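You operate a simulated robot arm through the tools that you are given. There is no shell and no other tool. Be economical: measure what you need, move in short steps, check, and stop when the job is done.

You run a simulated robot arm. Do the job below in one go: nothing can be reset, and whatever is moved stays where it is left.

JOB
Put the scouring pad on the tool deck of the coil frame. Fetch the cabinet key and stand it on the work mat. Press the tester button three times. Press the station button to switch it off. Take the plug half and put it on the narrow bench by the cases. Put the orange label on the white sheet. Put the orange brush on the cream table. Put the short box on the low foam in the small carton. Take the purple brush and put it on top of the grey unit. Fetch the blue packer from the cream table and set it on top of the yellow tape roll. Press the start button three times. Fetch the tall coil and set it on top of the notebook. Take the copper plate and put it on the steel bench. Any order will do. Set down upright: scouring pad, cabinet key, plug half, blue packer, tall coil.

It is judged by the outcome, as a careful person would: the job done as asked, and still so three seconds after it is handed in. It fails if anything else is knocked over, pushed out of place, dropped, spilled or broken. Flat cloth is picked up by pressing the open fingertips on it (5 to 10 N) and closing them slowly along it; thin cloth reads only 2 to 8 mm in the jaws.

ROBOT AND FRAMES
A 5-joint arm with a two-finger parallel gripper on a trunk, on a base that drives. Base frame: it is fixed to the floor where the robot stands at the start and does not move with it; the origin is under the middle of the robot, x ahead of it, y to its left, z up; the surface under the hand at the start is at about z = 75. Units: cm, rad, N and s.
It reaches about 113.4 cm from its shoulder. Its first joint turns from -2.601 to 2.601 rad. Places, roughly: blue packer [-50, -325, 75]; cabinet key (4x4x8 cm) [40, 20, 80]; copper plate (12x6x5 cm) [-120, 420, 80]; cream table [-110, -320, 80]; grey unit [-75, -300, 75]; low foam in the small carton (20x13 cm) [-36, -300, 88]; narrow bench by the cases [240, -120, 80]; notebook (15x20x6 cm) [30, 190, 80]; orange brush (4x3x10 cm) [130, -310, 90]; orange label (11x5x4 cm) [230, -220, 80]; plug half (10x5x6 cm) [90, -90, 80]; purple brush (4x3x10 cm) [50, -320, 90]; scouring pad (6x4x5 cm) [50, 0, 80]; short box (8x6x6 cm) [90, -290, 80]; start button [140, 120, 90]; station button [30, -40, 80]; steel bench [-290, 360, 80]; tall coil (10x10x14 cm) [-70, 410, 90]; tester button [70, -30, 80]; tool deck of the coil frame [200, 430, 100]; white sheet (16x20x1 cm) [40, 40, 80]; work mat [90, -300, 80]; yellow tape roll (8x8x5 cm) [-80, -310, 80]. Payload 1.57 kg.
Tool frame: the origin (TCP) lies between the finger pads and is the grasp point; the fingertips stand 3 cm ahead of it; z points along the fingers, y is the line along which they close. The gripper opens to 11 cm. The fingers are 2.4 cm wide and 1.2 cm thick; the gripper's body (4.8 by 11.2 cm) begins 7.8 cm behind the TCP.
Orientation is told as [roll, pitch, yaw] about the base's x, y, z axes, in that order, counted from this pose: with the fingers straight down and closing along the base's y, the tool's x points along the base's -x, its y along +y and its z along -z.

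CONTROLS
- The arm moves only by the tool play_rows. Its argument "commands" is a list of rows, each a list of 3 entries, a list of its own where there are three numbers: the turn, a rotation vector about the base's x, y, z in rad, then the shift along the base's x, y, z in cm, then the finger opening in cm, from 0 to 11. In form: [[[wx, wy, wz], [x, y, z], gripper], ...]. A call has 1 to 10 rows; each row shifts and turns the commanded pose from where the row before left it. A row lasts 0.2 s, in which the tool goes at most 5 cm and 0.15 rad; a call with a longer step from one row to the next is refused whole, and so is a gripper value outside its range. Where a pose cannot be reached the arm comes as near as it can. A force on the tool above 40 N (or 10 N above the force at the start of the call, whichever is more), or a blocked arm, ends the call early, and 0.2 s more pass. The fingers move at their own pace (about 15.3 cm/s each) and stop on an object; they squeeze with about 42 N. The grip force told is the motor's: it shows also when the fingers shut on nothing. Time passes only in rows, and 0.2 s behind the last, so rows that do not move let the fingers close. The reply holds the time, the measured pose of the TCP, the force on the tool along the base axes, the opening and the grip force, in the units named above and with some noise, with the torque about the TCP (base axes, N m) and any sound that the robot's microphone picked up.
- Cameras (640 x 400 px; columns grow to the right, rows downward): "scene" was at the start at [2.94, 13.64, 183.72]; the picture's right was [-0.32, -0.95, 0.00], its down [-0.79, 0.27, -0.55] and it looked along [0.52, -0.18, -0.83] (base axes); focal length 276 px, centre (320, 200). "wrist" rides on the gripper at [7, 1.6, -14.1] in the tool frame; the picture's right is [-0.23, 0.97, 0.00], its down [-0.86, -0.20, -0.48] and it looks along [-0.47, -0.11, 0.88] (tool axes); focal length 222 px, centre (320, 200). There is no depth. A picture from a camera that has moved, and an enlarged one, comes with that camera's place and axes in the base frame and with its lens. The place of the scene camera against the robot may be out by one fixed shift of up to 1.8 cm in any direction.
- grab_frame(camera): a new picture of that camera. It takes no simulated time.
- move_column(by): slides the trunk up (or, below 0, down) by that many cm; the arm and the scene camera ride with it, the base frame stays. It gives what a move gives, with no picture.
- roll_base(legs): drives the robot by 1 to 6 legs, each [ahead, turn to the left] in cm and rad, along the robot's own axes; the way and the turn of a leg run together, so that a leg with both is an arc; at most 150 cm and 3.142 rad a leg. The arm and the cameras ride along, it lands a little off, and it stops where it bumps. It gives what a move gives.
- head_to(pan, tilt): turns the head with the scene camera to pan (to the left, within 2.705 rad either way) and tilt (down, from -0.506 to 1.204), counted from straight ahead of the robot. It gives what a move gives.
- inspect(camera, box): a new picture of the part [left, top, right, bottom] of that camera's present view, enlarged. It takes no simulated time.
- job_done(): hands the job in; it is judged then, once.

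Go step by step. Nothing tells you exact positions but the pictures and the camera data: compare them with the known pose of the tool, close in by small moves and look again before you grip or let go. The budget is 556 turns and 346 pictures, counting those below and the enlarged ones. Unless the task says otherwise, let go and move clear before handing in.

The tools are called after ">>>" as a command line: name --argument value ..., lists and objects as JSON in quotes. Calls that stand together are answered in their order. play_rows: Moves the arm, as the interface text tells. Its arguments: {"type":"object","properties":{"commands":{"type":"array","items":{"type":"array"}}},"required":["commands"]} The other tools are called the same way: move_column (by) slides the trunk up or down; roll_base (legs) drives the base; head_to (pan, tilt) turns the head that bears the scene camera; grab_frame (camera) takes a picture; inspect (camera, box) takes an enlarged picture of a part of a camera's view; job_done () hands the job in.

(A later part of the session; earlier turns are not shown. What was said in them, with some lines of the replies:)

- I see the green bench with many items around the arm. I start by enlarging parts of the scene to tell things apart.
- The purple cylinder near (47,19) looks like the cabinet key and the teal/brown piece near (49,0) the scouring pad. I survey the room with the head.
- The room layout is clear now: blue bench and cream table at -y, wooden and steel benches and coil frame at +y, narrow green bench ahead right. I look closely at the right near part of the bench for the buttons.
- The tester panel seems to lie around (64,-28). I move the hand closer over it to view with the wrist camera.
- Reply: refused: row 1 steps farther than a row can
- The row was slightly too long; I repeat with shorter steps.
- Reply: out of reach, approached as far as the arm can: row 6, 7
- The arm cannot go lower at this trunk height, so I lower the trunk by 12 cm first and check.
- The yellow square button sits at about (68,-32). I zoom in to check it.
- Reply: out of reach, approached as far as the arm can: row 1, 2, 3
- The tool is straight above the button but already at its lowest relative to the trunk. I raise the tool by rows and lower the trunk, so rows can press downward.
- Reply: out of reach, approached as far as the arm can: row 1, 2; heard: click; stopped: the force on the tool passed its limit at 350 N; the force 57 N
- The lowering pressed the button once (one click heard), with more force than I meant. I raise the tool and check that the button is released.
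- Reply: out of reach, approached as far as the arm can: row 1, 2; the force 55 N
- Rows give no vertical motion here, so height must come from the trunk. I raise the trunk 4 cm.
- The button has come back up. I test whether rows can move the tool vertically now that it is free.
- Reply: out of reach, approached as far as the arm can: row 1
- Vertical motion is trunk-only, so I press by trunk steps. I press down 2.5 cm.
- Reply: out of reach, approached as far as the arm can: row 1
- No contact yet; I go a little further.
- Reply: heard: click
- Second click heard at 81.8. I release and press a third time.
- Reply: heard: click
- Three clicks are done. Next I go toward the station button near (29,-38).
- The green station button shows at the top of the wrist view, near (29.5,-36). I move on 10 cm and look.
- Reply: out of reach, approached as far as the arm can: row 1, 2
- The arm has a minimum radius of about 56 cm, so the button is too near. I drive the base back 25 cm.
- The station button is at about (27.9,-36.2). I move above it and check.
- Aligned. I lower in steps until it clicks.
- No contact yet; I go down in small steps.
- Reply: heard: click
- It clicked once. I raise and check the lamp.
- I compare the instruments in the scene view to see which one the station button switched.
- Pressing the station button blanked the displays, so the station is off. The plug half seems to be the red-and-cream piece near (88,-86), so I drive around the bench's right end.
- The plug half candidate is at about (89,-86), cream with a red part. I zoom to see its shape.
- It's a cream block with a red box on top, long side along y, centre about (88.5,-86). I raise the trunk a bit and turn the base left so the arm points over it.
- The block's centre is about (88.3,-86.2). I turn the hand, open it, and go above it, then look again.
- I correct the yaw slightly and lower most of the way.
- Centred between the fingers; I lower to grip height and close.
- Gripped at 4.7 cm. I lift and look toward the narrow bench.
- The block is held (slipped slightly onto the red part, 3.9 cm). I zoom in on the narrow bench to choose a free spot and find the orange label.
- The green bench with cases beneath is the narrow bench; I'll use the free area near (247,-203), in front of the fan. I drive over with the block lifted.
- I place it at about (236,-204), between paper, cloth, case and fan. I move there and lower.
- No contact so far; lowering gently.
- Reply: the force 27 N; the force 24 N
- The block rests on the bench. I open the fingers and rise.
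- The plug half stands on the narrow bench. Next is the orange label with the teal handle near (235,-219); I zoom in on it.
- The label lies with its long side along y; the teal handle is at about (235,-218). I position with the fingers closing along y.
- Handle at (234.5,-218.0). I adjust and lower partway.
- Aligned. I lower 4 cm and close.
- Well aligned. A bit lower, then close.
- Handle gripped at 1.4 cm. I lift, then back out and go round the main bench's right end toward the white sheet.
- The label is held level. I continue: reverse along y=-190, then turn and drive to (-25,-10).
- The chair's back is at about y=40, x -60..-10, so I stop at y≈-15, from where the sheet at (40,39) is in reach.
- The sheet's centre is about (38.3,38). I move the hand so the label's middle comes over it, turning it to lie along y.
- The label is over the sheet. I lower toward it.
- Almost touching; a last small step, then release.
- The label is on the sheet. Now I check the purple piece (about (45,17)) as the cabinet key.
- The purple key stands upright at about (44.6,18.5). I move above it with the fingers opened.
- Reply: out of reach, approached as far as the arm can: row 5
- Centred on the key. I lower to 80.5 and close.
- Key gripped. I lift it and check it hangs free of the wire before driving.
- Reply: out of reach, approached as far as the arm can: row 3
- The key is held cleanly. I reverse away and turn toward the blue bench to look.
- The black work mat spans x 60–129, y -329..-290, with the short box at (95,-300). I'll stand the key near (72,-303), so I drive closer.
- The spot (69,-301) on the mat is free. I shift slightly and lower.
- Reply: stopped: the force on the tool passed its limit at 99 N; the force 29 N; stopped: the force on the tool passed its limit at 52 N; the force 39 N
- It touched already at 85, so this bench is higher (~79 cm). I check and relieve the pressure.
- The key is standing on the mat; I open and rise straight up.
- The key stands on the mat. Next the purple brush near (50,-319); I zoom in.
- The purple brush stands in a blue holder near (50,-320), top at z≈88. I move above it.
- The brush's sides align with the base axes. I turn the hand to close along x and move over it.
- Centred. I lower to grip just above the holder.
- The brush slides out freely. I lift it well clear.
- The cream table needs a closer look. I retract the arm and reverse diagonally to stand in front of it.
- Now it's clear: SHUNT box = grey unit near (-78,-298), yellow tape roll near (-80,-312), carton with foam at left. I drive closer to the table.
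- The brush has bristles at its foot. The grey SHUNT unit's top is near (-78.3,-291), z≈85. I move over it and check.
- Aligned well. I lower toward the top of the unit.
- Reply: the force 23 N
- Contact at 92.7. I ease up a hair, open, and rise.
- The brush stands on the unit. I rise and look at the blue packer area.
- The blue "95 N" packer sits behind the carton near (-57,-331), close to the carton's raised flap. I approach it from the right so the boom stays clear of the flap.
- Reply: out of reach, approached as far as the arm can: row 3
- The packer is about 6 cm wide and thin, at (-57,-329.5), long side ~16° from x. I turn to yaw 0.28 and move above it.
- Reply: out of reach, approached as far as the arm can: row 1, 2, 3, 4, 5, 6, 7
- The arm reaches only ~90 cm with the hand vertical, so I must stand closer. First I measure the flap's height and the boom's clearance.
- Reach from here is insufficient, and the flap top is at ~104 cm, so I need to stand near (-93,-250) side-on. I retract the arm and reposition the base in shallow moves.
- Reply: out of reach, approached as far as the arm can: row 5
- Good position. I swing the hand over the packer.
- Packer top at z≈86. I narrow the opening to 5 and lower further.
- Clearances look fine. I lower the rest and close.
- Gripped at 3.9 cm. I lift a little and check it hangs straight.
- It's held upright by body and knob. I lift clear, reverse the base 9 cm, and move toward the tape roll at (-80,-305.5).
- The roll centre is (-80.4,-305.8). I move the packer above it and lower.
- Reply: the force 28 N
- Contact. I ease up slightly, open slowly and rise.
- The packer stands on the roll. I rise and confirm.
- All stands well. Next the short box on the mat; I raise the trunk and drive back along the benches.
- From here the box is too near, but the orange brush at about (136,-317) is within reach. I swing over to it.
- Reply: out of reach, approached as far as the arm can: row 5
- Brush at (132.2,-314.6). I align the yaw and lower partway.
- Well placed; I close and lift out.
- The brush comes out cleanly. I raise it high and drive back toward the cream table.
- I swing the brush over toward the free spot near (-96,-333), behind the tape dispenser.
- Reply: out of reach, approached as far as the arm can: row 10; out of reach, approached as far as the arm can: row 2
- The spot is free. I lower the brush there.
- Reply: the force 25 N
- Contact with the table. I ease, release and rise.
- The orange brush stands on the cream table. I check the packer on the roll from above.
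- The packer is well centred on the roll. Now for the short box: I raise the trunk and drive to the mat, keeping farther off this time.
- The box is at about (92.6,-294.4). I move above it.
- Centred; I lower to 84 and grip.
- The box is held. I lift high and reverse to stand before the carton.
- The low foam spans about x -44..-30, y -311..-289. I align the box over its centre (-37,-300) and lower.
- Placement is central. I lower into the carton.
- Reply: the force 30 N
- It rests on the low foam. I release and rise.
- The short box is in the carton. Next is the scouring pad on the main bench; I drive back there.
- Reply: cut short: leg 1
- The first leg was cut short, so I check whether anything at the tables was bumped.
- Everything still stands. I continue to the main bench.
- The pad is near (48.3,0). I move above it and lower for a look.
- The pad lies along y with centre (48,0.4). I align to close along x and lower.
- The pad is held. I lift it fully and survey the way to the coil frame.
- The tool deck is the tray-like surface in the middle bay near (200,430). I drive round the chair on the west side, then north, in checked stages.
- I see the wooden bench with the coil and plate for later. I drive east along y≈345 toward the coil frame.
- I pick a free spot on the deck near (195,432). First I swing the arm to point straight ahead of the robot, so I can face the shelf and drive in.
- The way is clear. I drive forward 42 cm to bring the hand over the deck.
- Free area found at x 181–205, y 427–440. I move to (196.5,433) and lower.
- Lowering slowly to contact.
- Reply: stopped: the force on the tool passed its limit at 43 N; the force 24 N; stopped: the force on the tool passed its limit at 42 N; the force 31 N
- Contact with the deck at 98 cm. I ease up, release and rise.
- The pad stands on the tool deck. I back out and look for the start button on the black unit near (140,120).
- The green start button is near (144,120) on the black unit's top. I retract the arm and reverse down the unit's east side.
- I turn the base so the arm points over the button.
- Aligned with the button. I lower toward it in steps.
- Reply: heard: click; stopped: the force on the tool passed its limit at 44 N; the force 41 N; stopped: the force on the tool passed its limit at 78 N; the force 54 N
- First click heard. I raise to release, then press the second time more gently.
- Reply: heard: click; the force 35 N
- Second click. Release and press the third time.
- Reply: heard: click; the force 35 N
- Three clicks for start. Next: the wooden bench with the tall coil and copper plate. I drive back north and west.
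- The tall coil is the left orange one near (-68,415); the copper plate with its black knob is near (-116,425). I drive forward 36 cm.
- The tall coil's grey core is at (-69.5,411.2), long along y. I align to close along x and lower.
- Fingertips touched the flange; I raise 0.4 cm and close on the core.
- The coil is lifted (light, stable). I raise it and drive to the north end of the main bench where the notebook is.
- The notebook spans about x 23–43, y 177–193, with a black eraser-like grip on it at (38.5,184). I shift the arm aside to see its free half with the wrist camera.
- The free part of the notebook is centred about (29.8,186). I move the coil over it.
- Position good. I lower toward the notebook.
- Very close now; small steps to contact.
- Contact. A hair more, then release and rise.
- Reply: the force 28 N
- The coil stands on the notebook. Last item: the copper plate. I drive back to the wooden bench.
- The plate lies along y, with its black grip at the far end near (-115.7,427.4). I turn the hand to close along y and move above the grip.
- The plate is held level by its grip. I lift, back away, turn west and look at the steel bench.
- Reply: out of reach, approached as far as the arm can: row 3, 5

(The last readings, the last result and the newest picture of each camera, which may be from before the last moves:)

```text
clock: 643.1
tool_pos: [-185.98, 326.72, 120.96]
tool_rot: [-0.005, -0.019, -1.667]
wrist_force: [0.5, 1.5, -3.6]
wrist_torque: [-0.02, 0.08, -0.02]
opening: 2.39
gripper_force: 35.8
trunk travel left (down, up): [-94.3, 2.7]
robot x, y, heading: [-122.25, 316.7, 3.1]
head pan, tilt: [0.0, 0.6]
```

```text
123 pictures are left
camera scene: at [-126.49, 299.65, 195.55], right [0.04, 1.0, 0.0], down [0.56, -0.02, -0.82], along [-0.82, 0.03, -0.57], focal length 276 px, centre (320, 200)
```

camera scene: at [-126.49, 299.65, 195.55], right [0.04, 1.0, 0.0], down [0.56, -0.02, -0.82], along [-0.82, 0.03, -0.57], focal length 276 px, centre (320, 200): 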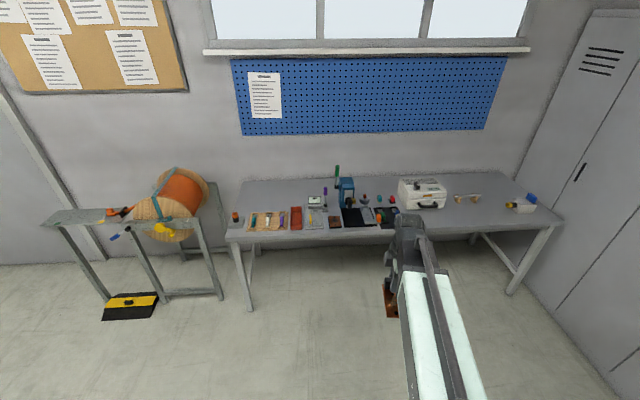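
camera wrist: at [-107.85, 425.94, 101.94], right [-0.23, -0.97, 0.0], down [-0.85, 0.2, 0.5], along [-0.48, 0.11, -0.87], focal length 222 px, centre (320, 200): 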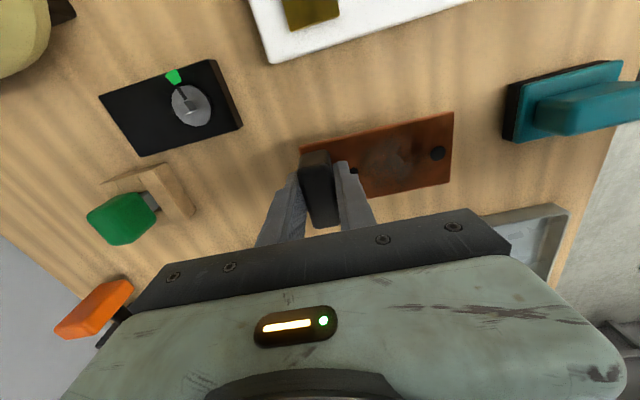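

>>> inspect --camera "scene" --box '[220, 150, 400, 260]'

>>> inspect --camera "scene" --box '[390, 150, 570, 260]'

```text
3.56 times, centred on (310, 205) of scene
camera zoom: at [-126.49, 299.65, 195.55], right [0.04, 1.0, 0.0], down [0.56, -0.02, -0.82], along [-0.82, 0.03, -0.57], focal length 981 px, centre (356, 182)
```

zoom: 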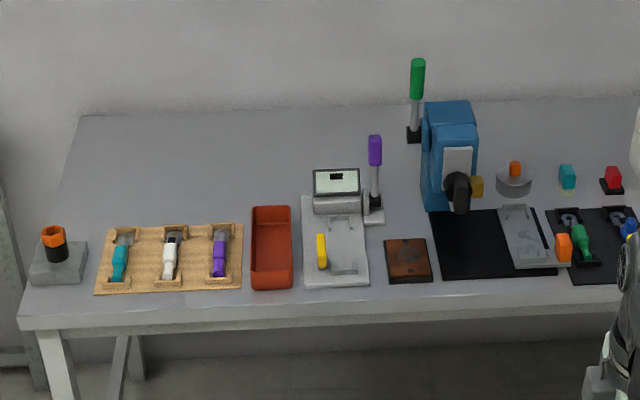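

```text
3.56 times, centred on (480, 205) of scene
camera zoom: at [-126.49, 299.65, 195.55], right [0.04, 1.0, 0.0], down [0.56, -0.02, -0.82], along [-0.82, 0.03, -0.57], focal length 981 px, centre (-249, 182)
```

zoom: 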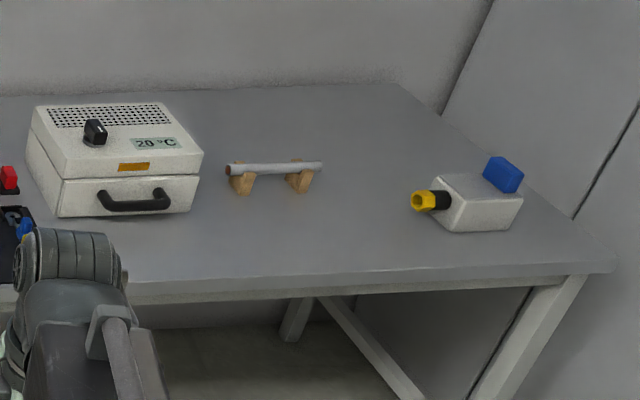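

I choose the free area of the steel bench near (-272,413), right of the oven. I drive there.

>>> roll_base --legs '[[0, -0.48], [100, 0]]'

>>> head_to --pan 0.0 --tilt 0.85

>>> grab_frame --camera "scene"

>>> grab_frame --camera "wrist"

```text
clock: 649.7
tool_pos: [-264.64, 403.02, 120.93]
tool_rot: [-0.005, -0.019, -2.127]
wrist_force: [-0.1, 0.7, -2.8]
wrist_torque: [0.07, 0.09, 0.0]
opening: 2.39
gripper_force: 36.3
trunk travel left (down, up): [-94.3, 2.7]
robot x, y, heading: [-211.52, 365.6, 2.641]
head pan, tilt: [0.0, 0.6]
```

```text
clock: 650.5
tool_pos: [-264.44, 403.06, 121.0]
tool_rot: [-0.004, -0.02, -2.125]
wrist_force: [0.4, -0.5, -3.4]
wrist_torque: [0.02, 0.07, -0.02]
opening: 2.38
gripper_force: 35.9
trunk travel left (down, up): [-94.3, 2.7]
robot x, y, heading: [-211.72, 365.66, 2.64]
head pan, tilt: [0.0, 0.85]
```

```text
120 pictures are left
camera scene: at [-222.18, 352.01, 193.46], right [0.48, 0.88, 0.0], down [0.66, -0.36, -0.66], along [-0.58, 0.32, -0.75], focal length 276 px, centre (320, 200)
```

scene: 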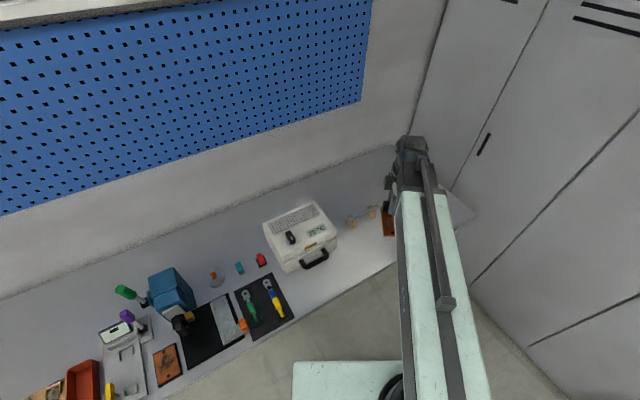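

```text
119 pictures are left
camera wrist: at [-259.28, 408.33, 134.96], right [0.71, -0.71, 0.0], down [-0.61, -0.62, 0.5], along [-0.35, -0.35, -0.87], focal length 222 px, centre (320, 200)
```

wrist: 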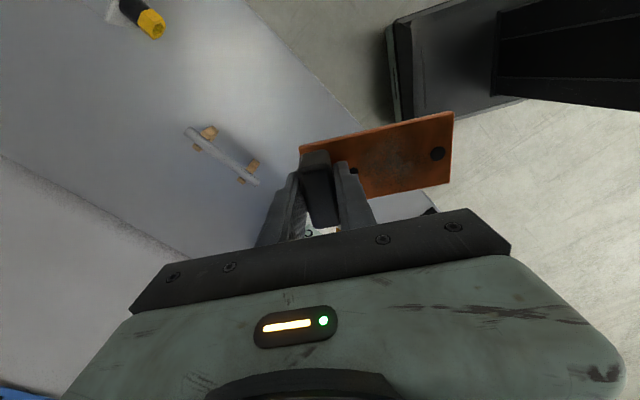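

The strip x -285..-262, y 398–433 is free. I move so the plate's centre comes to about (-274,418) and lower.

>>> play_rows --commands '[[[0, 0, 0], [-2.76, 3.5, 0], 1], [[0, 0, 0], [-2.76, 3.5, 0], 1], [[0, 0, 0], [-2.76, 3.5, 0], 1], [[0, 0, 0], [-2.76, 3.5, 0], 1], [[0, 0, 0], [-2.76, 3.5, 0], 1]]'

>>> move_column --by -25

>>> grab_frame --camera "wrist"

>>> grab_frame --camera "scene"

```text
clock: 651.7
tool_pos: [-278.52, 420.66, 120.84]
tool_rot: [-0.003, -0.02, -2.126]
wrist_force: [-0.8, 0.3, -3.7]
wrist_torque: [0.03, 0.07, -0.01]
opening: 2.35
gripper_force: 35.8
trunk travel left (down, up): [-94.3, 2.7]
robot x, y, heading: [-211.64, 365.79, 2.642]
head pan, tilt: [0.0, 0.85]
```

```text
clock: 654.3
tool_pos: [-278.48, 420.63, 95.94]
tool_rot: [-0.007, -0.02, -2.126]
wrist_force: [-0.2, 0.5, -4.0]
wrist_torque: [0.05, 0.06, -0.01]
opening: 2.37
gripper_force: 35.7
trunk travel left (down, up): [-69.3, 27.7]
robot x, y, heading: [-211.37, 365.71, 2.643]
head pan, tilt: [0.0, 0.85]
```

```text
118 pictures are left
camera wrist: at [-273.24, 425.78, 109.95], right [0.71, -0.71, 0.0], down [-0.61, -0.62, 0.5], along [-0.35, -0.35, -0.87], focal length 222 px, centre (320, 200)
```

wrist: 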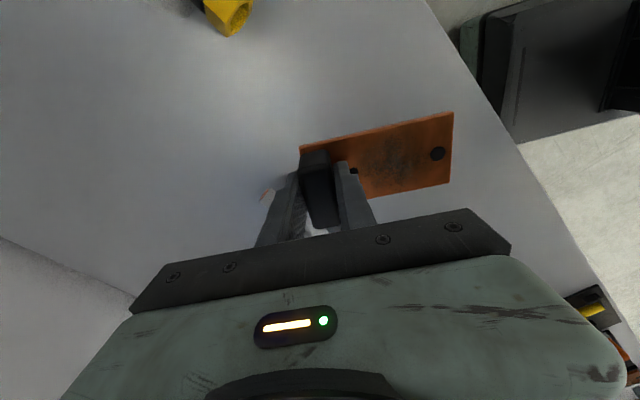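

```text
117 pictures are left
camera scene: at [-222.17, 352.02, 168.46], right [0.48, 0.88, 0.0], down [0.66, -0.36, -0.66], along [-0.58, 0.32, -0.75], focal length 276 px, centre (320, 200)
```

scene: 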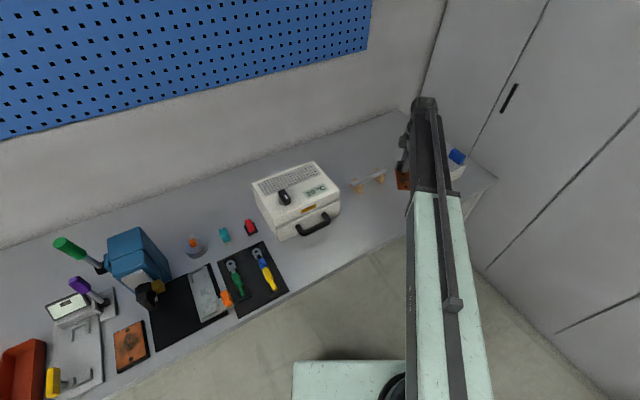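

>>> move_column --by -9

>>> inspect --camera "wrist" --box '[240, 80, 480, 250]'

```text
clock: 655.5
tool_pos: [-278.47, 420.68, 86.93]
tool_rot: [-0.005, -0.018, -2.127]
wrist_force: [-0.2, 0.6, -2.3]
wrist_torque: [0.01, 0.07, -0.02]
opening: 2.38
gripper_force: 36.0
trunk travel left (down, up): [-60.3, 36.7]
robot x, y, heading: [-211.8, 365.86, 2.642]
head pan, tilt: [0.0, 0.85]
```

```text
2.35 times, centred on (360, 165) of wrist
camera zoom: at [-273.24, 425.77, 100.95], right [0.71, -0.71, 0.0], down [-0.61, -0.62, 0.5], along [-0.35, -0.35, -0.87], focal length 523 px, centre (226, 282)
```

zoom: 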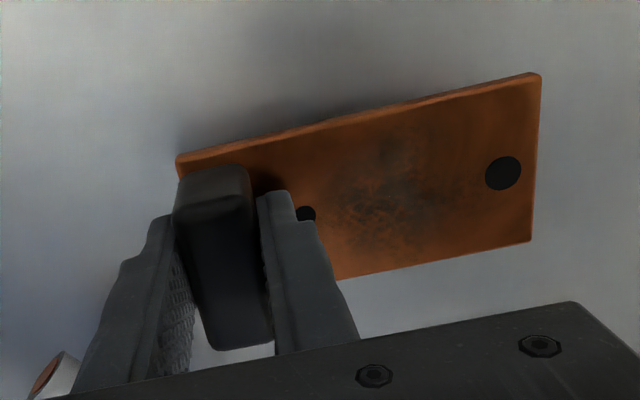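

>>> move_column --by -1.5

>>> move_column --by -0.7

```text
clock: 656.1
tool_pos: [-278.44, 420.64, 85.45]
tool_rot: [-0.005, -0.019, -2.126]
wrist_force: [0.6, -0.5, -3.1]
wrist_torque: [0.07, 0.06, 0.0]
opening: 2.4
gripper_force: 36.0
trunk travel left (down, up): [-58.8, 38.2]
robot x, y, heading: [-211.75, 365.38, 2.641]
head pan, tilt: [0.0, 0.85]
```

```text
clock: 656.7
tool_pos: [-278.43, 420.46, 84.72]
tool_rot: [-0.005, -0.018, -2.125]
wrist_force: [0.7, -0.6, -2.5]
wrist_torque: [0.04, 0.07, -0.02]
opening: 2.38
gripper_force: 36.5
trunk travel left (down, up): [-58.1, 38.9]
robot x, y, heading: [-211.72, 365.75, 2.643]
head pan, tilt: [0.0, 0.85]
```

>>> move_column --by -0.6

```text
clock: 657.3
tool_pos: [-278.34, 420.55, 84.17]
tool_rot: [-0.004, -0.02, -2.126]
wrist_force: [0.3, -0.5, -3.5]
wrist_torque: [0.04, 0.03, 0.0]
opening: 2.36
gripper_force: 36.6
trunk travel left (down, up): [-57.5, 39.5]
robot x, y, heading: [-211.65, 365.47, 2.644]
head pan, tilt: [0.0, 0.85]
```

>>> move_column --by -0.5

```text
clock: 657.8
tool_pos: [-278.35, 420.54, 83.9]
tool_rot: [-0.006, -0.018, -2.125]
wrist_force: [-2.2, 1.5, 22.2]
wrist_torque: [-0.47, -0.7, -0.02]
opening: 2.37
gripper_force: 36.0
trunk travel left (down, up): [-57.0, 40.0]
robot x, y, heading: [-211.75, 365.72, 2.64]
head pan, tilt: [0.0, 0.85]
```

Contact with the steel bench. I ease, release and rise.

>>> move_column --by 0.15

>>> play_rows --commands '[[[0, 0, 0], [0, 0, 0], 2.6], [[0, 0, 0], [0, 0, 0], 3.2], [[0, 0, 0], [0, 0, 0], 4.5], [[0, 0, 0], [0, 0, 0], 5]]'

>>> move_column --by 25

>>> grab_frame --camera "wrist"

```text
clock: 658.3
tool_pos: [-278.41, 420.55, 83.83]
tool_rot: [-0.006, -0.019, -2.126]
wrist_force: [2.7, -2.0, 4.0]
wrist_torque: [-0.36, -0.75, -0.04]
opening: 2.4
gripper_force: 35.4
trunk travel left (down, up): [-57.2, 39.8]
robot x, y, heading: [-211.56, 365.76, 2.642]
head pan, tilt: [0.0, 0.85]
```

```text
clock: 659.3
tool_pos: [-278.48, 420.59, 83.89]
tool_rot: [-0.006, -0.019, -2.126]
wrist_force: [0.5, 0.6, 0.9]
wrist_torque: [0.0, 0.0, 0.0]
opening: 4.99
gripper_force: 0.1
trunk travel left (down, up): [-57.2, 39.8]
robot x, y, heading: [-211.53, 365.25, 2.64]
head pan, tilt: [0.0, 0.85]
```

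```text
clock: 661.9
tool_pos: [-278.4, 420.6, 108.88]
tool_rot: [-0.006, -0.019, -2.126]
wrist_force: [0.4, 1.2, 0.0]
wrist_torque: [0.01, -0.06, -0.03]
opening: 5.0
gripper_force: 0.2
trunk travel left (down, up): [-82.2, 14.8]
robot x, y, heading: [-211.77, 365.5, 2.643]
head pan, tilt: [0.0, 0.85]
```

```text
115 pictures are left
camera wrist: at [-273.23, 425.76, 122.81], right [0.71, -0.71, 0.0], down [-0.61, -0.62, 0.5], along [-0.35, -0.35, -0.87], focal length 222 px, centre (320, 200)
```

wrist: 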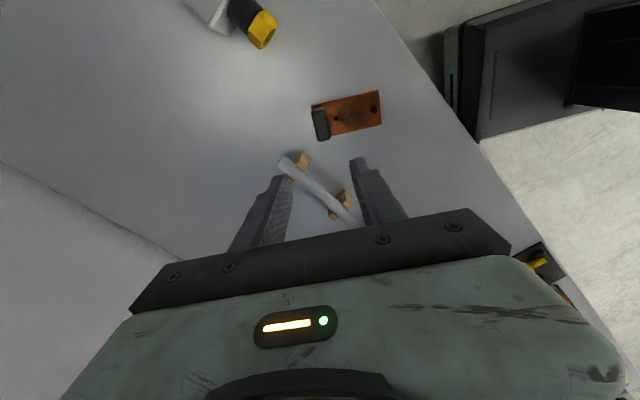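

All items are moved, but one doubt remains: the hint for the "narrow bench by the cases" is centred at (240,-120), which could mean the small plank bench there. I go back to look closely before handing in.

>>> move_column --by 13

>>> play_rows --commands '[[[0, 0, 0], [3.7, -3.1, 0], 0], [[0, 0, 0], [3.7, -3.1, 0], 0], [[0, 0, 0], [3.7, -3.1, 0], 0], [[0, 0, 0], [3.7, -3.1, 0], 0], [[0, 0, 0], [3.0, -2.5, 0], 0]]'

>>> roll_base --legs '[[-60, 0], [0, 2.07], [150, 0], [150, 0]]'

>>> grab_frame --camera "scene"

```text
clock: 663.5
tool_pos: [-278.34, 420.67, 121.96]
tool_rot: [-0.004, -0.019, -2.126]
wrist_force: [-0.7, 1.3, -0.3]
wrist_torque: [0.02, -0.02, 0.01]
opening: 5.02
gripper_force: 0.1
trunk travel left (down, up): [-95.2, 1.8]
robot x, y, heading: [-212.04, 365.66, 2.645]
head pan, tilt: [0.0, 0.85]
```

```text
clock: 664.7
tool_pos: [-260.27, 405.23, 121.9]
tool_rot: [-0.006, -0.02, -2.125]
wrist_force: [-0.8, 0.1, -0.1]
wrist_torque: [-0.01, 0.0, -0.03]
opening: 0.0
gripper_force: 21.6
trunk travel left (down, up): [-95.2, 1.8]
robot x, y, heading: [-211.7, 365.77, 2.644]
head pan, tilt: [0.0, 0.85]
```

```text
clock: 687.1
tool_pos: [-166.85, -25.78, 121.78]
tool_rot: [-0.005, -0.02, -0.029]
wrist_force: [0.1, 0.7, 1.2]
wrist_torque: [0.0, -0.01, 0.0]
opening: 0.0
gripper_force: 21.5
trunk travel left (down, up): [-95.2, 1.8]
robot x, y, heading: [-157.3, 35.86, -1.534]
head pan, tilt: [0.0, 0.85]
```

```text
114 pictures are left
camera scene: at [-139.12, 32.75, 194.3], right [-1.0, -0.03, 0.0], down [-0.02, 0.75, -0.66], along [0.02, -0.66, -0.75], focal length 276 px, centre (320, 200)
```

scene: 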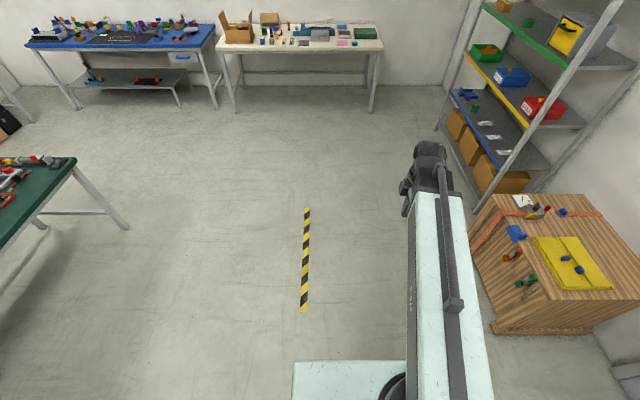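

>>> roll_base --legs '[[100, 0], [92, 0], [0, 1.534], [150, 0], [150, 0]]'

>>> head_to --pan 0.5 --tilt 0.6

>>> grab_frame --camera "scene"

```text
clock: 714.4
tool_pos: [200.77, -195.61, 121.81]
tool_rot: [-0.007, -0.019, 1.406]
wrist_force: [-0.4, -0.1, -0.4]
wrist_torque: [-0.01, 0.0, -0.01]
opening: 0.0
gripper_force: 21.3
trunk travel left (down, up): [-95.2, 1.8]
robot x, y, heading: [140.49, -177.44, -0.103]
head pan, tilt: [0.0, 0.85]
```

```text
clock: 715.3
tool_pos: [200.67, -195.81, 121.93]
tool_rot: [-0.006, -0.018, 1.408]
wrist_force: [-0.7, 0.0, 0.3]
wrist_torque: [0.0, -0.01, 0.01]
opening: 0.0
gripper_force: 20.8
trunk travel left (down, up): [-95.2, 1.8]
robot x, y, heading: [140.82, -177.44, -0.107]
head pan, tilt: [0.499, 0.6]
```

```text
113 pictures are left
camera scene: at [146.92, -157.14, 196.39], right [0.38, -0.92, 0.0], down [-0.52, -0.22, -0.82], along [0.76, 0.32, -0.57], focal length 276 px, centre (320, 200)
```

scene: 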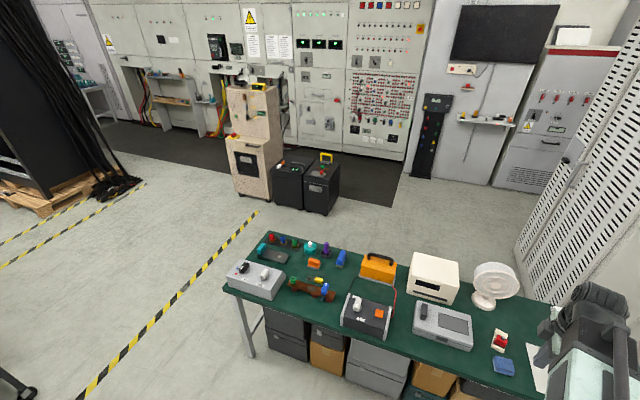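

>>> inspect --camera "scene" --box '[220, 220, 400, 340]'

```text
3.33 times, centred on (310, 280) of scene
camera zoom: at [146.92, -157.14, 196.39], right [0.38, -0.92, 0.0], down [-0.52, -0.22, -0.82], along [0.76, 0.32, -0.57], focal length 920 px, centre (353, -67)
```

zoom: 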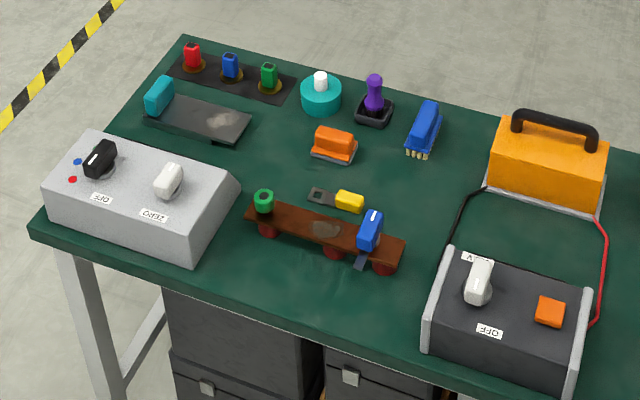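

The small plank is just a busbar on insulators, so the green bench is right; but the hint's centre (240,-120) lies in its left part. To be safe I'll shift the plug half to a free spot near (242,-127). First I approach it again.

>>> roll_base --legs '[[34, 0]]'

>>> play_rows --commands '[[[0, 0, -0.14], [0, -0.4, 0], 7], [[0, 0, -0.14], [0, -0.4, 0], 7], [[0, 0, -0.14], [0, -0.4, 0], 7], [[0, 0, -0.14], [0, -0.4, 0], 7], [[0, 0, -0.14], [0, -0.4, 0], 7], [[0, 0, -0.14], [0, -0.4, 0], 7], [[0, 0, -0.14], [0, -0.4, 0], 7], [[0, 0, -0.14], [0, -0.4, 0], 7], [[0, 0, -0.14], [0, -0.4, 0], 7], [[0, 0, -0.14], [0, -0.4, 0], 7]]'

>>> play_rows --commands '[[[0, 0, -0.14], [0, 0, 0], 7], [[0, 0, -0.13], [0, 0, 0], 7]]'

>>> grab_frame --camera "wrist"

```text
clock: 717.5
tool_pos: [234.87, -198.77, 121.76]
tool_rot: [-0.004, -0.021, 1.414]
wrist_force: [0.0, 0.7, 0.3]
wrist_torque: [-0.03, 0.0, -0.01]
opening: 0.0
gripper_force: 20.9
trunk travel left (down, up): [-95.2, 1.8]
robot x, y, heading: [174.59, -180.97, -0.085]
head pan, tilt: [0.499, 0.6]
```

```text
clock: 719.8
tool_pos: [234.84, -202.74, 121.87]
tool_rot: [-0.005, -0.02, 0.011]
wrist_force: [-1.1, -0.4, -0.2]
wrist_torque: [-0.01, 0.01, -0.01]
opening: 6.98
gripper_force: 0.1
trunk travel left (down, up): [-95.2, 1.8]
robot x, y, heading: [174.59, -181.08, -0.094]
head pan, tilt: [0.499, 0.6]
```

```text
clock: 720.4
tool_pos: [234.75, -202.78, 121.85]
tool_rot: [-0.005, -0.019, -0.257]
wrist_force: [-0.1, -0.6, -1.3]
wrist_torque: [-0.01, 0.02, -0.01]
opening: 7.01
gripper_force: 0.0
trunk travel left (down, up): [-95.2, 1.8]
robot x, y, heading: [174.49, -181.49, -0.092]
head pan, tilt: [0.499, 0.6]
```

```text
111 pictures are left
camera wrist: at [228.2, -199.34, 135.82], right [0.47, 0.88, 0.0], down [0.77, -0.41, 0.5], along [0.44, -0.23, -0.87], focal length 222 px, centre (320, 200)
```

wrist: 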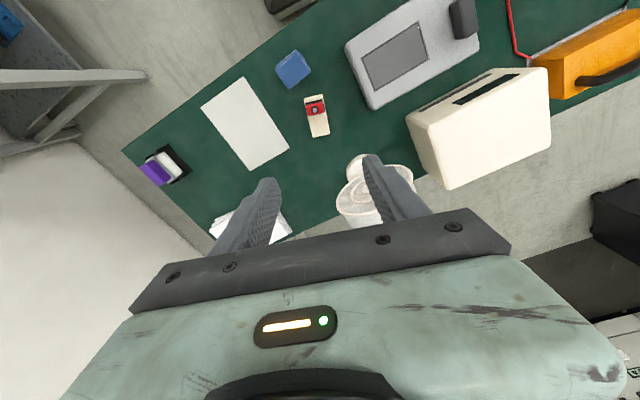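

>>> play_rows --commands '[[[0, 0, 0], [1.3, -1.5, 0], 7]]'

>>> move_column --by -33

>>> grab_frame --camera "wrist"

```text
clock: 720.8
tool_pos: [236.14, -204.35, 121.77]
tool_rot: [-0.005, -0.018, -0.256]
wrist_force: [0.2, 0.2, 0.8]
wrist_torque: [0.0, -0.01, -0.01]
opening: 6.98
gripper_force: 0.1
trunk travel left (down, up): [-95.2, 1.8]
robot x, y, heading: [174.68, -180.79, -0.095]
head pan, tilt: [0.499, 0.6]
```

```text
clock: 724.0
tool_pos: [236.1, -204.3, 88.89]
tool_rot: [-0.004, -0.021, -0.258]
wrist_force: [0.5, 0.0, 0.1]
wrist_torque: [0.01, 0.03, 0.01]
opening: 7.02
gripper_force: 0.1
trunk travel left (down, up): [-62.2, 34.8]
robot x, y, heading: [174.71, -180.63, -0.098]
head pan, tilt: [0.499, 0.6]
```

```text
110 pictures are left
camera wrist: at [229.47, -200.83, 102.83], right [0.47, 0.88, 0.0], down [0.77, -0.41, 0.5], along [0.44, -0.23, -0.87], focal length 222 px, centre (320, 200)
```

wrist: 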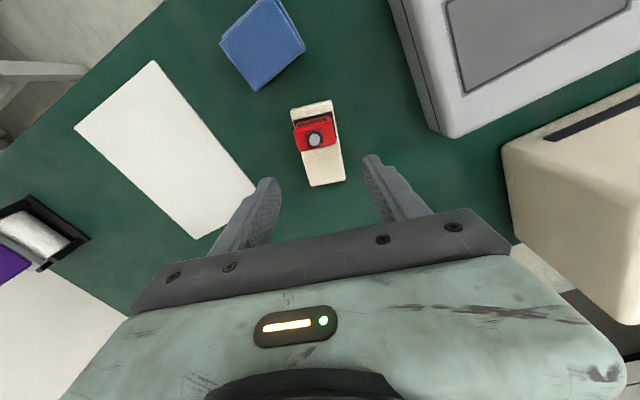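

>>> move_column --by -8.6

>>> play_rows --commands '[[[0, 0, 0], [0, 0, 0], 5], [[0, 0, 0], [0, 0, 0], 4], [[0, 0, 0], [0, 0, 0], 3], [[0, 0, 0], [0, 0, 0], 3]]'

>>> move_column --by 4

>>> grab_frame --camera "wrist"

```text
clock: 725.2
tool_pos: [236.08, -204.17, 80.25]
tool_rot: [-0.004, -0.02, -0.257]
wrist_force: [-0.3, 0.4, 0.1]
wrist_torque: [-0.01, 0.01, 0.01]
opening: 7.0
gripper_force: 0.1
trunk travel left (down, up): [-53.6, 43.4]
robot x, y, heading: [174.7, -181.43, -0.094]
head pan, tilt: [0.499, 0.6]
```

```text
clock: 726.2
tool_pos: [236.03, -204.16, 80.32]
tool_rot: [-0.005, -0.02, -0.257]
wrist_force: [-0.3, 0.5, 1.9]
wrist_torque: [0.05, -0.01, 0.02]
opening: 3.91
gripper_force: 42.3
trunk travel left (down, up): [-53.6, 43.4]
robot x, y, heading: [174.83, -181.14, -0.095]
head pan, tilt: [0.499, 0.6]
```

```text
clock: 727.0
tool_pos: [236.21, -204.23, 84.26]
tool_rot: [-0.004, -0.019, -0.256]
wrist_force: [-0.3, -0.1, -1.0]
wrist_torque: [-0.01, 0.03, -0.02]
opening: 3.92
gripper_force: 41.7
trunk travel left (down, up): [-57.6, 39.4]
robot x, y, heading: [174.96, -180.96, -0.087]
head pan, tilt: [0.499, 0.6]
```

```text
109 pictures are left
camera wrist: at [229.48, -200.83, 98.22], right [0.47, 0.88, 0.0], down [0.77, -0.41, 0.5], along [0.44, -0.23, -0.87], focal length 222 px, centre (320, 200)
```

wrist: 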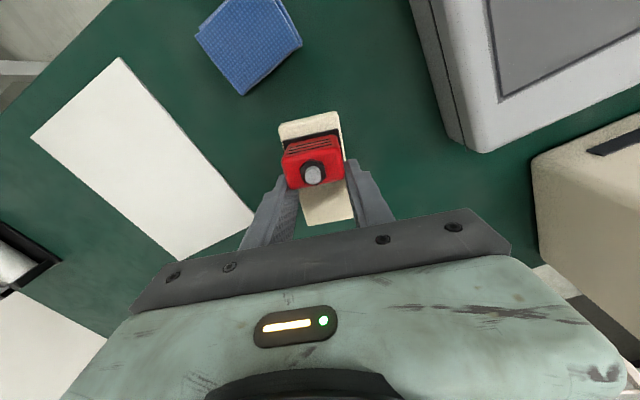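

Held firmly again. I lift and reposition toward the bench's left part.

>>> move_column --by 37

>>> roll_base --legs '[[-45, 0], [0, 0.85], [64, 0], [0, -0.45]]'

>>> head_to --pan 0.1 --tilt 0.85

>>> grab_frame --camera "wrist"

>>> grab_frame --camera "scene"

```text
clock: 730.6
tool_pos: [236.09, -204.28, 121.24]
tool_rot: [-0.007, -0.019, -0.254]
wrist_force: [0.1, 0.3, -1.5]
wrist_torque: [-0.02, 0.01, 0.0]
opening: 3.94
gripper_force: 41.8
trunk travel left (down, up): [-94.6, 2.4]
robot x, y, heading: [174.7, -181.03, -0.09]
head pan, tilt: [0.499, 0.6]
```

```text
clock: 740.0
tool_pos: [242.3, -130.3, 121.36]
tool_rot: [-0.006, -0.02, 0.146]
wrist_force: [0.1, 0.7, -0.4]
wrist_torque: [0.0, -0.04, 0.03]
opening: 3.94
gripper_force: 42.0
trunk travel left (down, up): [-94.6, 2.4]
robot x, y, heading: [176.57, -132.01, 0.315]
head pan, tilt: [0.499, 0.6]
```

```text
clock: 740.9
tool_pos: [242.38, -130.53, 121.16]
tool_rot: [-0.006, -0.019, 0.144]
wrist_force: [-0.4, -0.1, -0.2]
wrist_torque: [0.01, -0.01, 0.0]
opening: 3.91
gripper_force: 41.7
trunk travel left (down, up): [-94.6, 2.4]
robot x, y, heading: [176.7, -132.1, 0.317]
head pan, tilt: [0.099, 0.85]
```

```text
108 pictures are left
camera wrist: at [234.9, -129.82, 135.22], right [0.08, 1.0, 0.0], down [0.87, -0.07, 0.5], along [0.49, -0.04, -0.87], focal length 222 px, centre (320, 200)
```

wrist: 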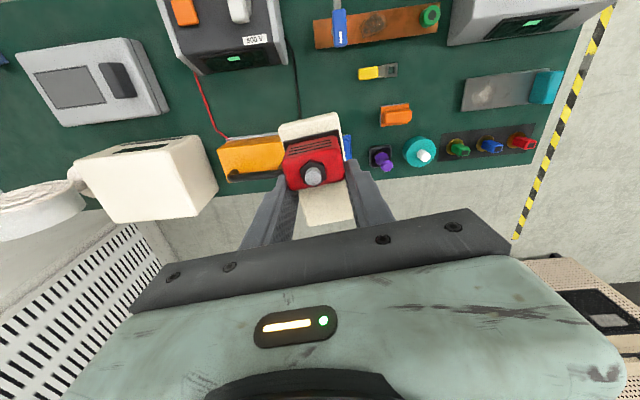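

```text
107 pictures are left
camera scene: at [174.86, -114.73, 193.71], right [0.4, -0.91, 0.0], down [-0.69, -0.3, -0.66], along [0.6, 0.27, -0.75], focal length 276 px, centre (320, 200)
```

scene: 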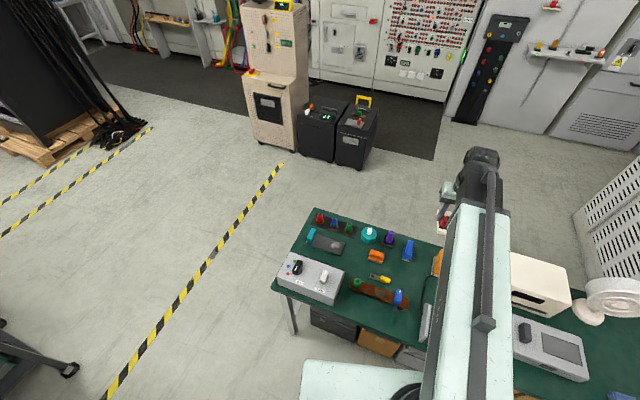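

The gap around (241,-128) is free (cable at y≈-135, yellow piece at y≈-121). I align the block along x over it.

>>> play_rows --commands '[[[0, 0, -0.144], [-1.2, 2.2, 0], 3]]'

>>> move_column --by -28

>>> grab_frame --camera "wrist"

```text
clock: 741.3
tool_pos: [241.12, -128.17, 121.34]
tool_rot: [-0.005, -0.019, 0.0]
wrist_force: [0.7, -0.6, -0.4]
wrist_torque: [0.02, 0.03, 0.02]
opening: 3.92
gripper_force: 42.2
trunk travel left (down, up): [-94.6, 2.4]
robot x, y, heading: [176.73, -132.22, 0.316]
head pan, tilt: [0.099, 0.85]
```

```text
clock: 744.1
tool_pos: [241.05, -128.1, 93.2]
tool_rot: [-0.005, -0.018, -0.002]
wrist_force: [-0.4, -0.5, -0.8]
wrist_torque: [0.01, -0.01, 0.01]
opening: 3.91
gripper_force: 41.9
trunk travel left (down, up): [-66.6, 30.4]
robot x, y, heading: [177.01, -131.8, 0.313]
head pan, tilt: [0.099, 0.85]
```

```text
106 pictures are left
camera wrist: at [233.84, -126.49, 107.23], right [0.23, 0.97, 0.0], down [0.85, -0.2, 0.5], along [0.48, -0.11, -0.87], focal length 222 px, centre (320, 200)
```

wrist: 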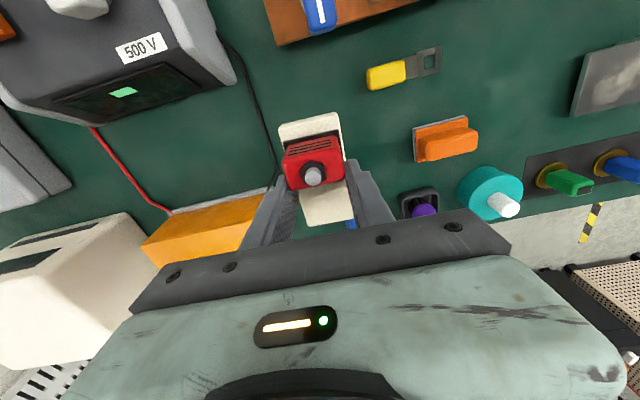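

>>> play_rows --commands '[[[0, 0, 0], [-0.8, -0.3, 0], 3]]'

>>> move_column --by -10.5

>>> grab_frame --camera "wrist"

```text
clock: 744.5
tool_pos: [240.38, -128.27, 93.21]
tool_rot: [-0.006, -0.019, 0.001]
wrist_force: [-0.2, -0.3, -1.4]
wrist_torque: [-0.03, -0.03, 0.0]
opening: 3.94
gripper_force: 41.8
trunk travel left (down, up): [-66.6, 30.4]
robot x, y, heading: [176.68, -131.97, 0.317]
head pan, tilt: [0.099, 0.85]
```

```text
clock: 745.9
tool_pos: [240.34, -128.31, 82.76]
tool_rot: [-0.005, -0.019, 0.0]
wrist_force: [0.6, 1.4, -1.4]
wrist_torque: [0.0, 0.0, -0.01]
opening: 3.91
gripper_force: 42.0
trunk travel left (down, up): [-56.1, 40.9]
robot x, y, heading: [176.71, -132.21, 0.314]
head pan, tilt: [0.099, 0.85]
```

```text
105 pictures are left
camera wrist: at [233.07, -126.7, 96.73], right [0.23, 0.97, 0.0], down [0.85, -0.2, 0.5], along [0.48, -0.11, -0.87], focal length 222 px, centre (320, 200)
```

wrist: 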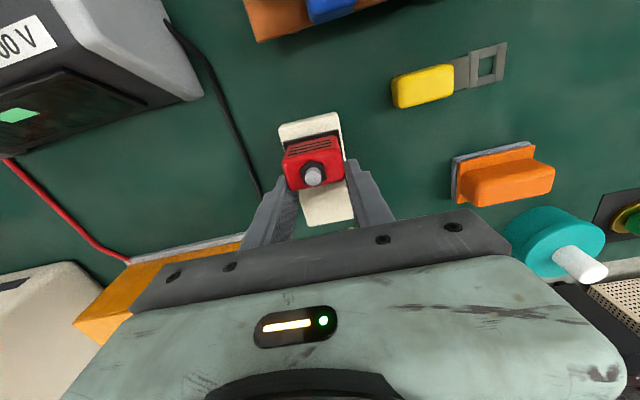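

>>> move_column --by -1.7

>>> move_column --by -0.5

```text
clock: 746.5
tool_pos: [240.33, -128.41, 80.99]
tool_rot: [-0.005, -0.019, 0.0]
wrist_force: [-0.2, 0.2, -1.3]
wrist_torque: [0.02, -0.01, -0.04]
opening: 3.93
gripper_force: 41.8
trunk travel left (down, up): [-54.4, 42.6]
robot x, y, heading: [176.78, -132.57, 0.315]
head pan, tilt: [0.099, 0.85]
```

```text
clock: 747.0
tool_pos: [240.38, -128.39, 80.44]
tool_rot: [-0.004, -0.02, 0.0]
wrist_force: [0.2, 0.0, -1.1]
wrist_torque: [-0.05, 0.04, -0.02]
opening: 3.91
gripper_force: 42.3
trunk travel left (down, up): [-53.9, 43.1]
robot x, y, heading: [176.44, -132.18, 0.316]
head pan, tilt: [0.099, 0.85]
```

>>> move_column --by -0.3

```text
clock: 747.6
tool_pos: [240.27, -128.15, 80.32]
tool_rot: [-0.005, -0.02, 0.0]
wrist_force: [-0.1, -0.3, 1.5]
wrist_torque: [0.06, -0.03, 0.0]
opening: 3.94
gripper_force: 42.1
trunk travel left (down, up): [-53.6, 43.4]
robot x, y, heading: [176.85, -131.9, 0.313]
head pan, tilt: [0.099, 0.85]
```

Touching. I release gently with a small opening and rise.

>>> play_rows --commands '[[[0, 0, 0], [0, 0, 0], 4.2], [[0, 0, 0], [0, 0, 0], 5], [[0, 0, 0], [0, 0, 0], 5.6], [[0, 0, 0], [0, 0, 0], 5.6]]'

>>> move_column --by 22

>>> grab_frame --camera "wrist"

```text
clock: 748.6
tool_pos: [240.43, -128.38, 80.15]
tool_rot: [-0.005, -0.019, 0.003]
wrist_force: [-0.1, 0.5, 0.3]
wrist_torque: [0.03, 0.0, 0.01]
opening: 5.6
gripper_force: 0.0
trunk travel left (down, up): [-53.6, 43.4]
robot x, y, heading: [176.47, -132.37, 0.313]
head pan, tilt: [0.099, 0.85]
```

```text
clock: 750.9
tool_pos: [240.36, -128.19, 102.37]
tool_rot: [-0.005, -0.018, 0.001]
wrist_force: [-0.7, -0.1, 0.4]
wrist_torque: [0.01, 0.03, 0.02]
opening: 5.63
gripper_force: 0.0
trunk travel left (down, up): [-75.6, 21.4]
robot x, y, heading: [176.75, -132.19, 0.314]
head pan, tilt: [0.099, 0.85]
```

```text
104 pictures are left
camera wrist: at [233.07, -126.7, 116.22], right [0.23, 0.97, 0.0], down [0.85, -0.2, 0.5], along [0.48, -0.11, -0.87], focal length 222 px, centre (320, 200)
```

wrist: 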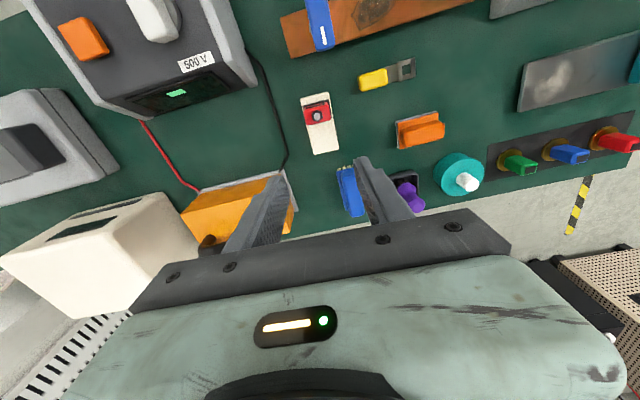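

The plug half stands cleanly on the bench, nothing else disturbed. I move clear and hand in.

>>> move_column --by 18

>>> roll_base --legs '[[-40, 0]]'

>>> head_to --pan -1.9 --tilt 0.45

>>> grab_frame --camera "scene"

```text
clock: 752.9
tool_pos: [240.41, -128.37, 120.23]
tool_rot: [-0.005, -0.02, 0.0]
wrist_force: [-0.6, 0.3, 0.3]
wrist_torque: [0.0, 0.04, -0.01]
opening: 5.6
gripper_force: 0.1
trunk travel left (down, up): [-93.6, 3.4]
robot x, y, heading: [176.47, -132.29, 0.318]
head pan, tilt: [0.099, 0.85]
```

```text
clock: 755.4
tool_pos: [202.06, -140.81, 120.27]
tool_rot: [-0.005, -0.02, 0.005]
wrist_force: [-0.3, 0.5, -0.1]
wrist_torque: [0.0, -0.02, -0.02]
opening: 5.59
gripper_force: 0.0
trunk travel left (down, up): [-93.6, 3.4]
robot x, y, heading: [138.3, -144.75, 0.319]
head pan, tilt: [0.099, 0.85]
```

```text
clock: 757.3
tool_pos: [202.17, -140.8, 120.23]
tool_rot: [-0.006, -0.019, 0.006]
wrist_force: [-0.8, -0.3, -0.4]
wrist_torque: [0.01, -0.03, 0.0]
opening: 5.59
gripper_force: 0.1
trunk travel left (down, up): [-93.6, 3.4]
robot x, y, heading: [138.39, -144.51, 0.324]
head pan, tilt: [-1.901, 0.45]
```

```text
103 pictures are left
camera scene: at [129.33, -139.6, 196.15], right [-1.0, 0.01, 0.0], down [0.0, 0.44, -0.9], along [-0.01, -0.9, -0.44], focal length 276 px, centre (320, 200)
```

scene: 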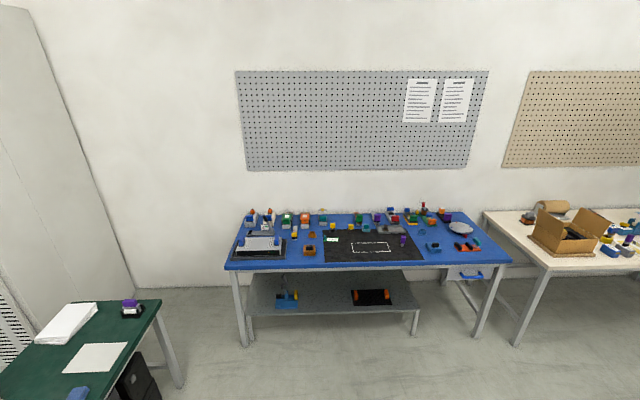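

The benches look as left: the key stands on the mat, the box sits in the carton, and the hand is empty and clear. I hand the job in.

>>> job_done

```text
The job is handed in.
```

The job is handed in: all ten items were set down where you asked, the tester and start buttons were each pressed three times, and the station was switched off with one press.

- **Tester button:** the first press was far harder than intended, about 350 N. The button came back up and clicked normally twice more.
- **Narrow bench:** I took this to be the green bench with the cases stored under it. I moved the plug half a second time, to about (240, -128), to be nearer the place you gave.
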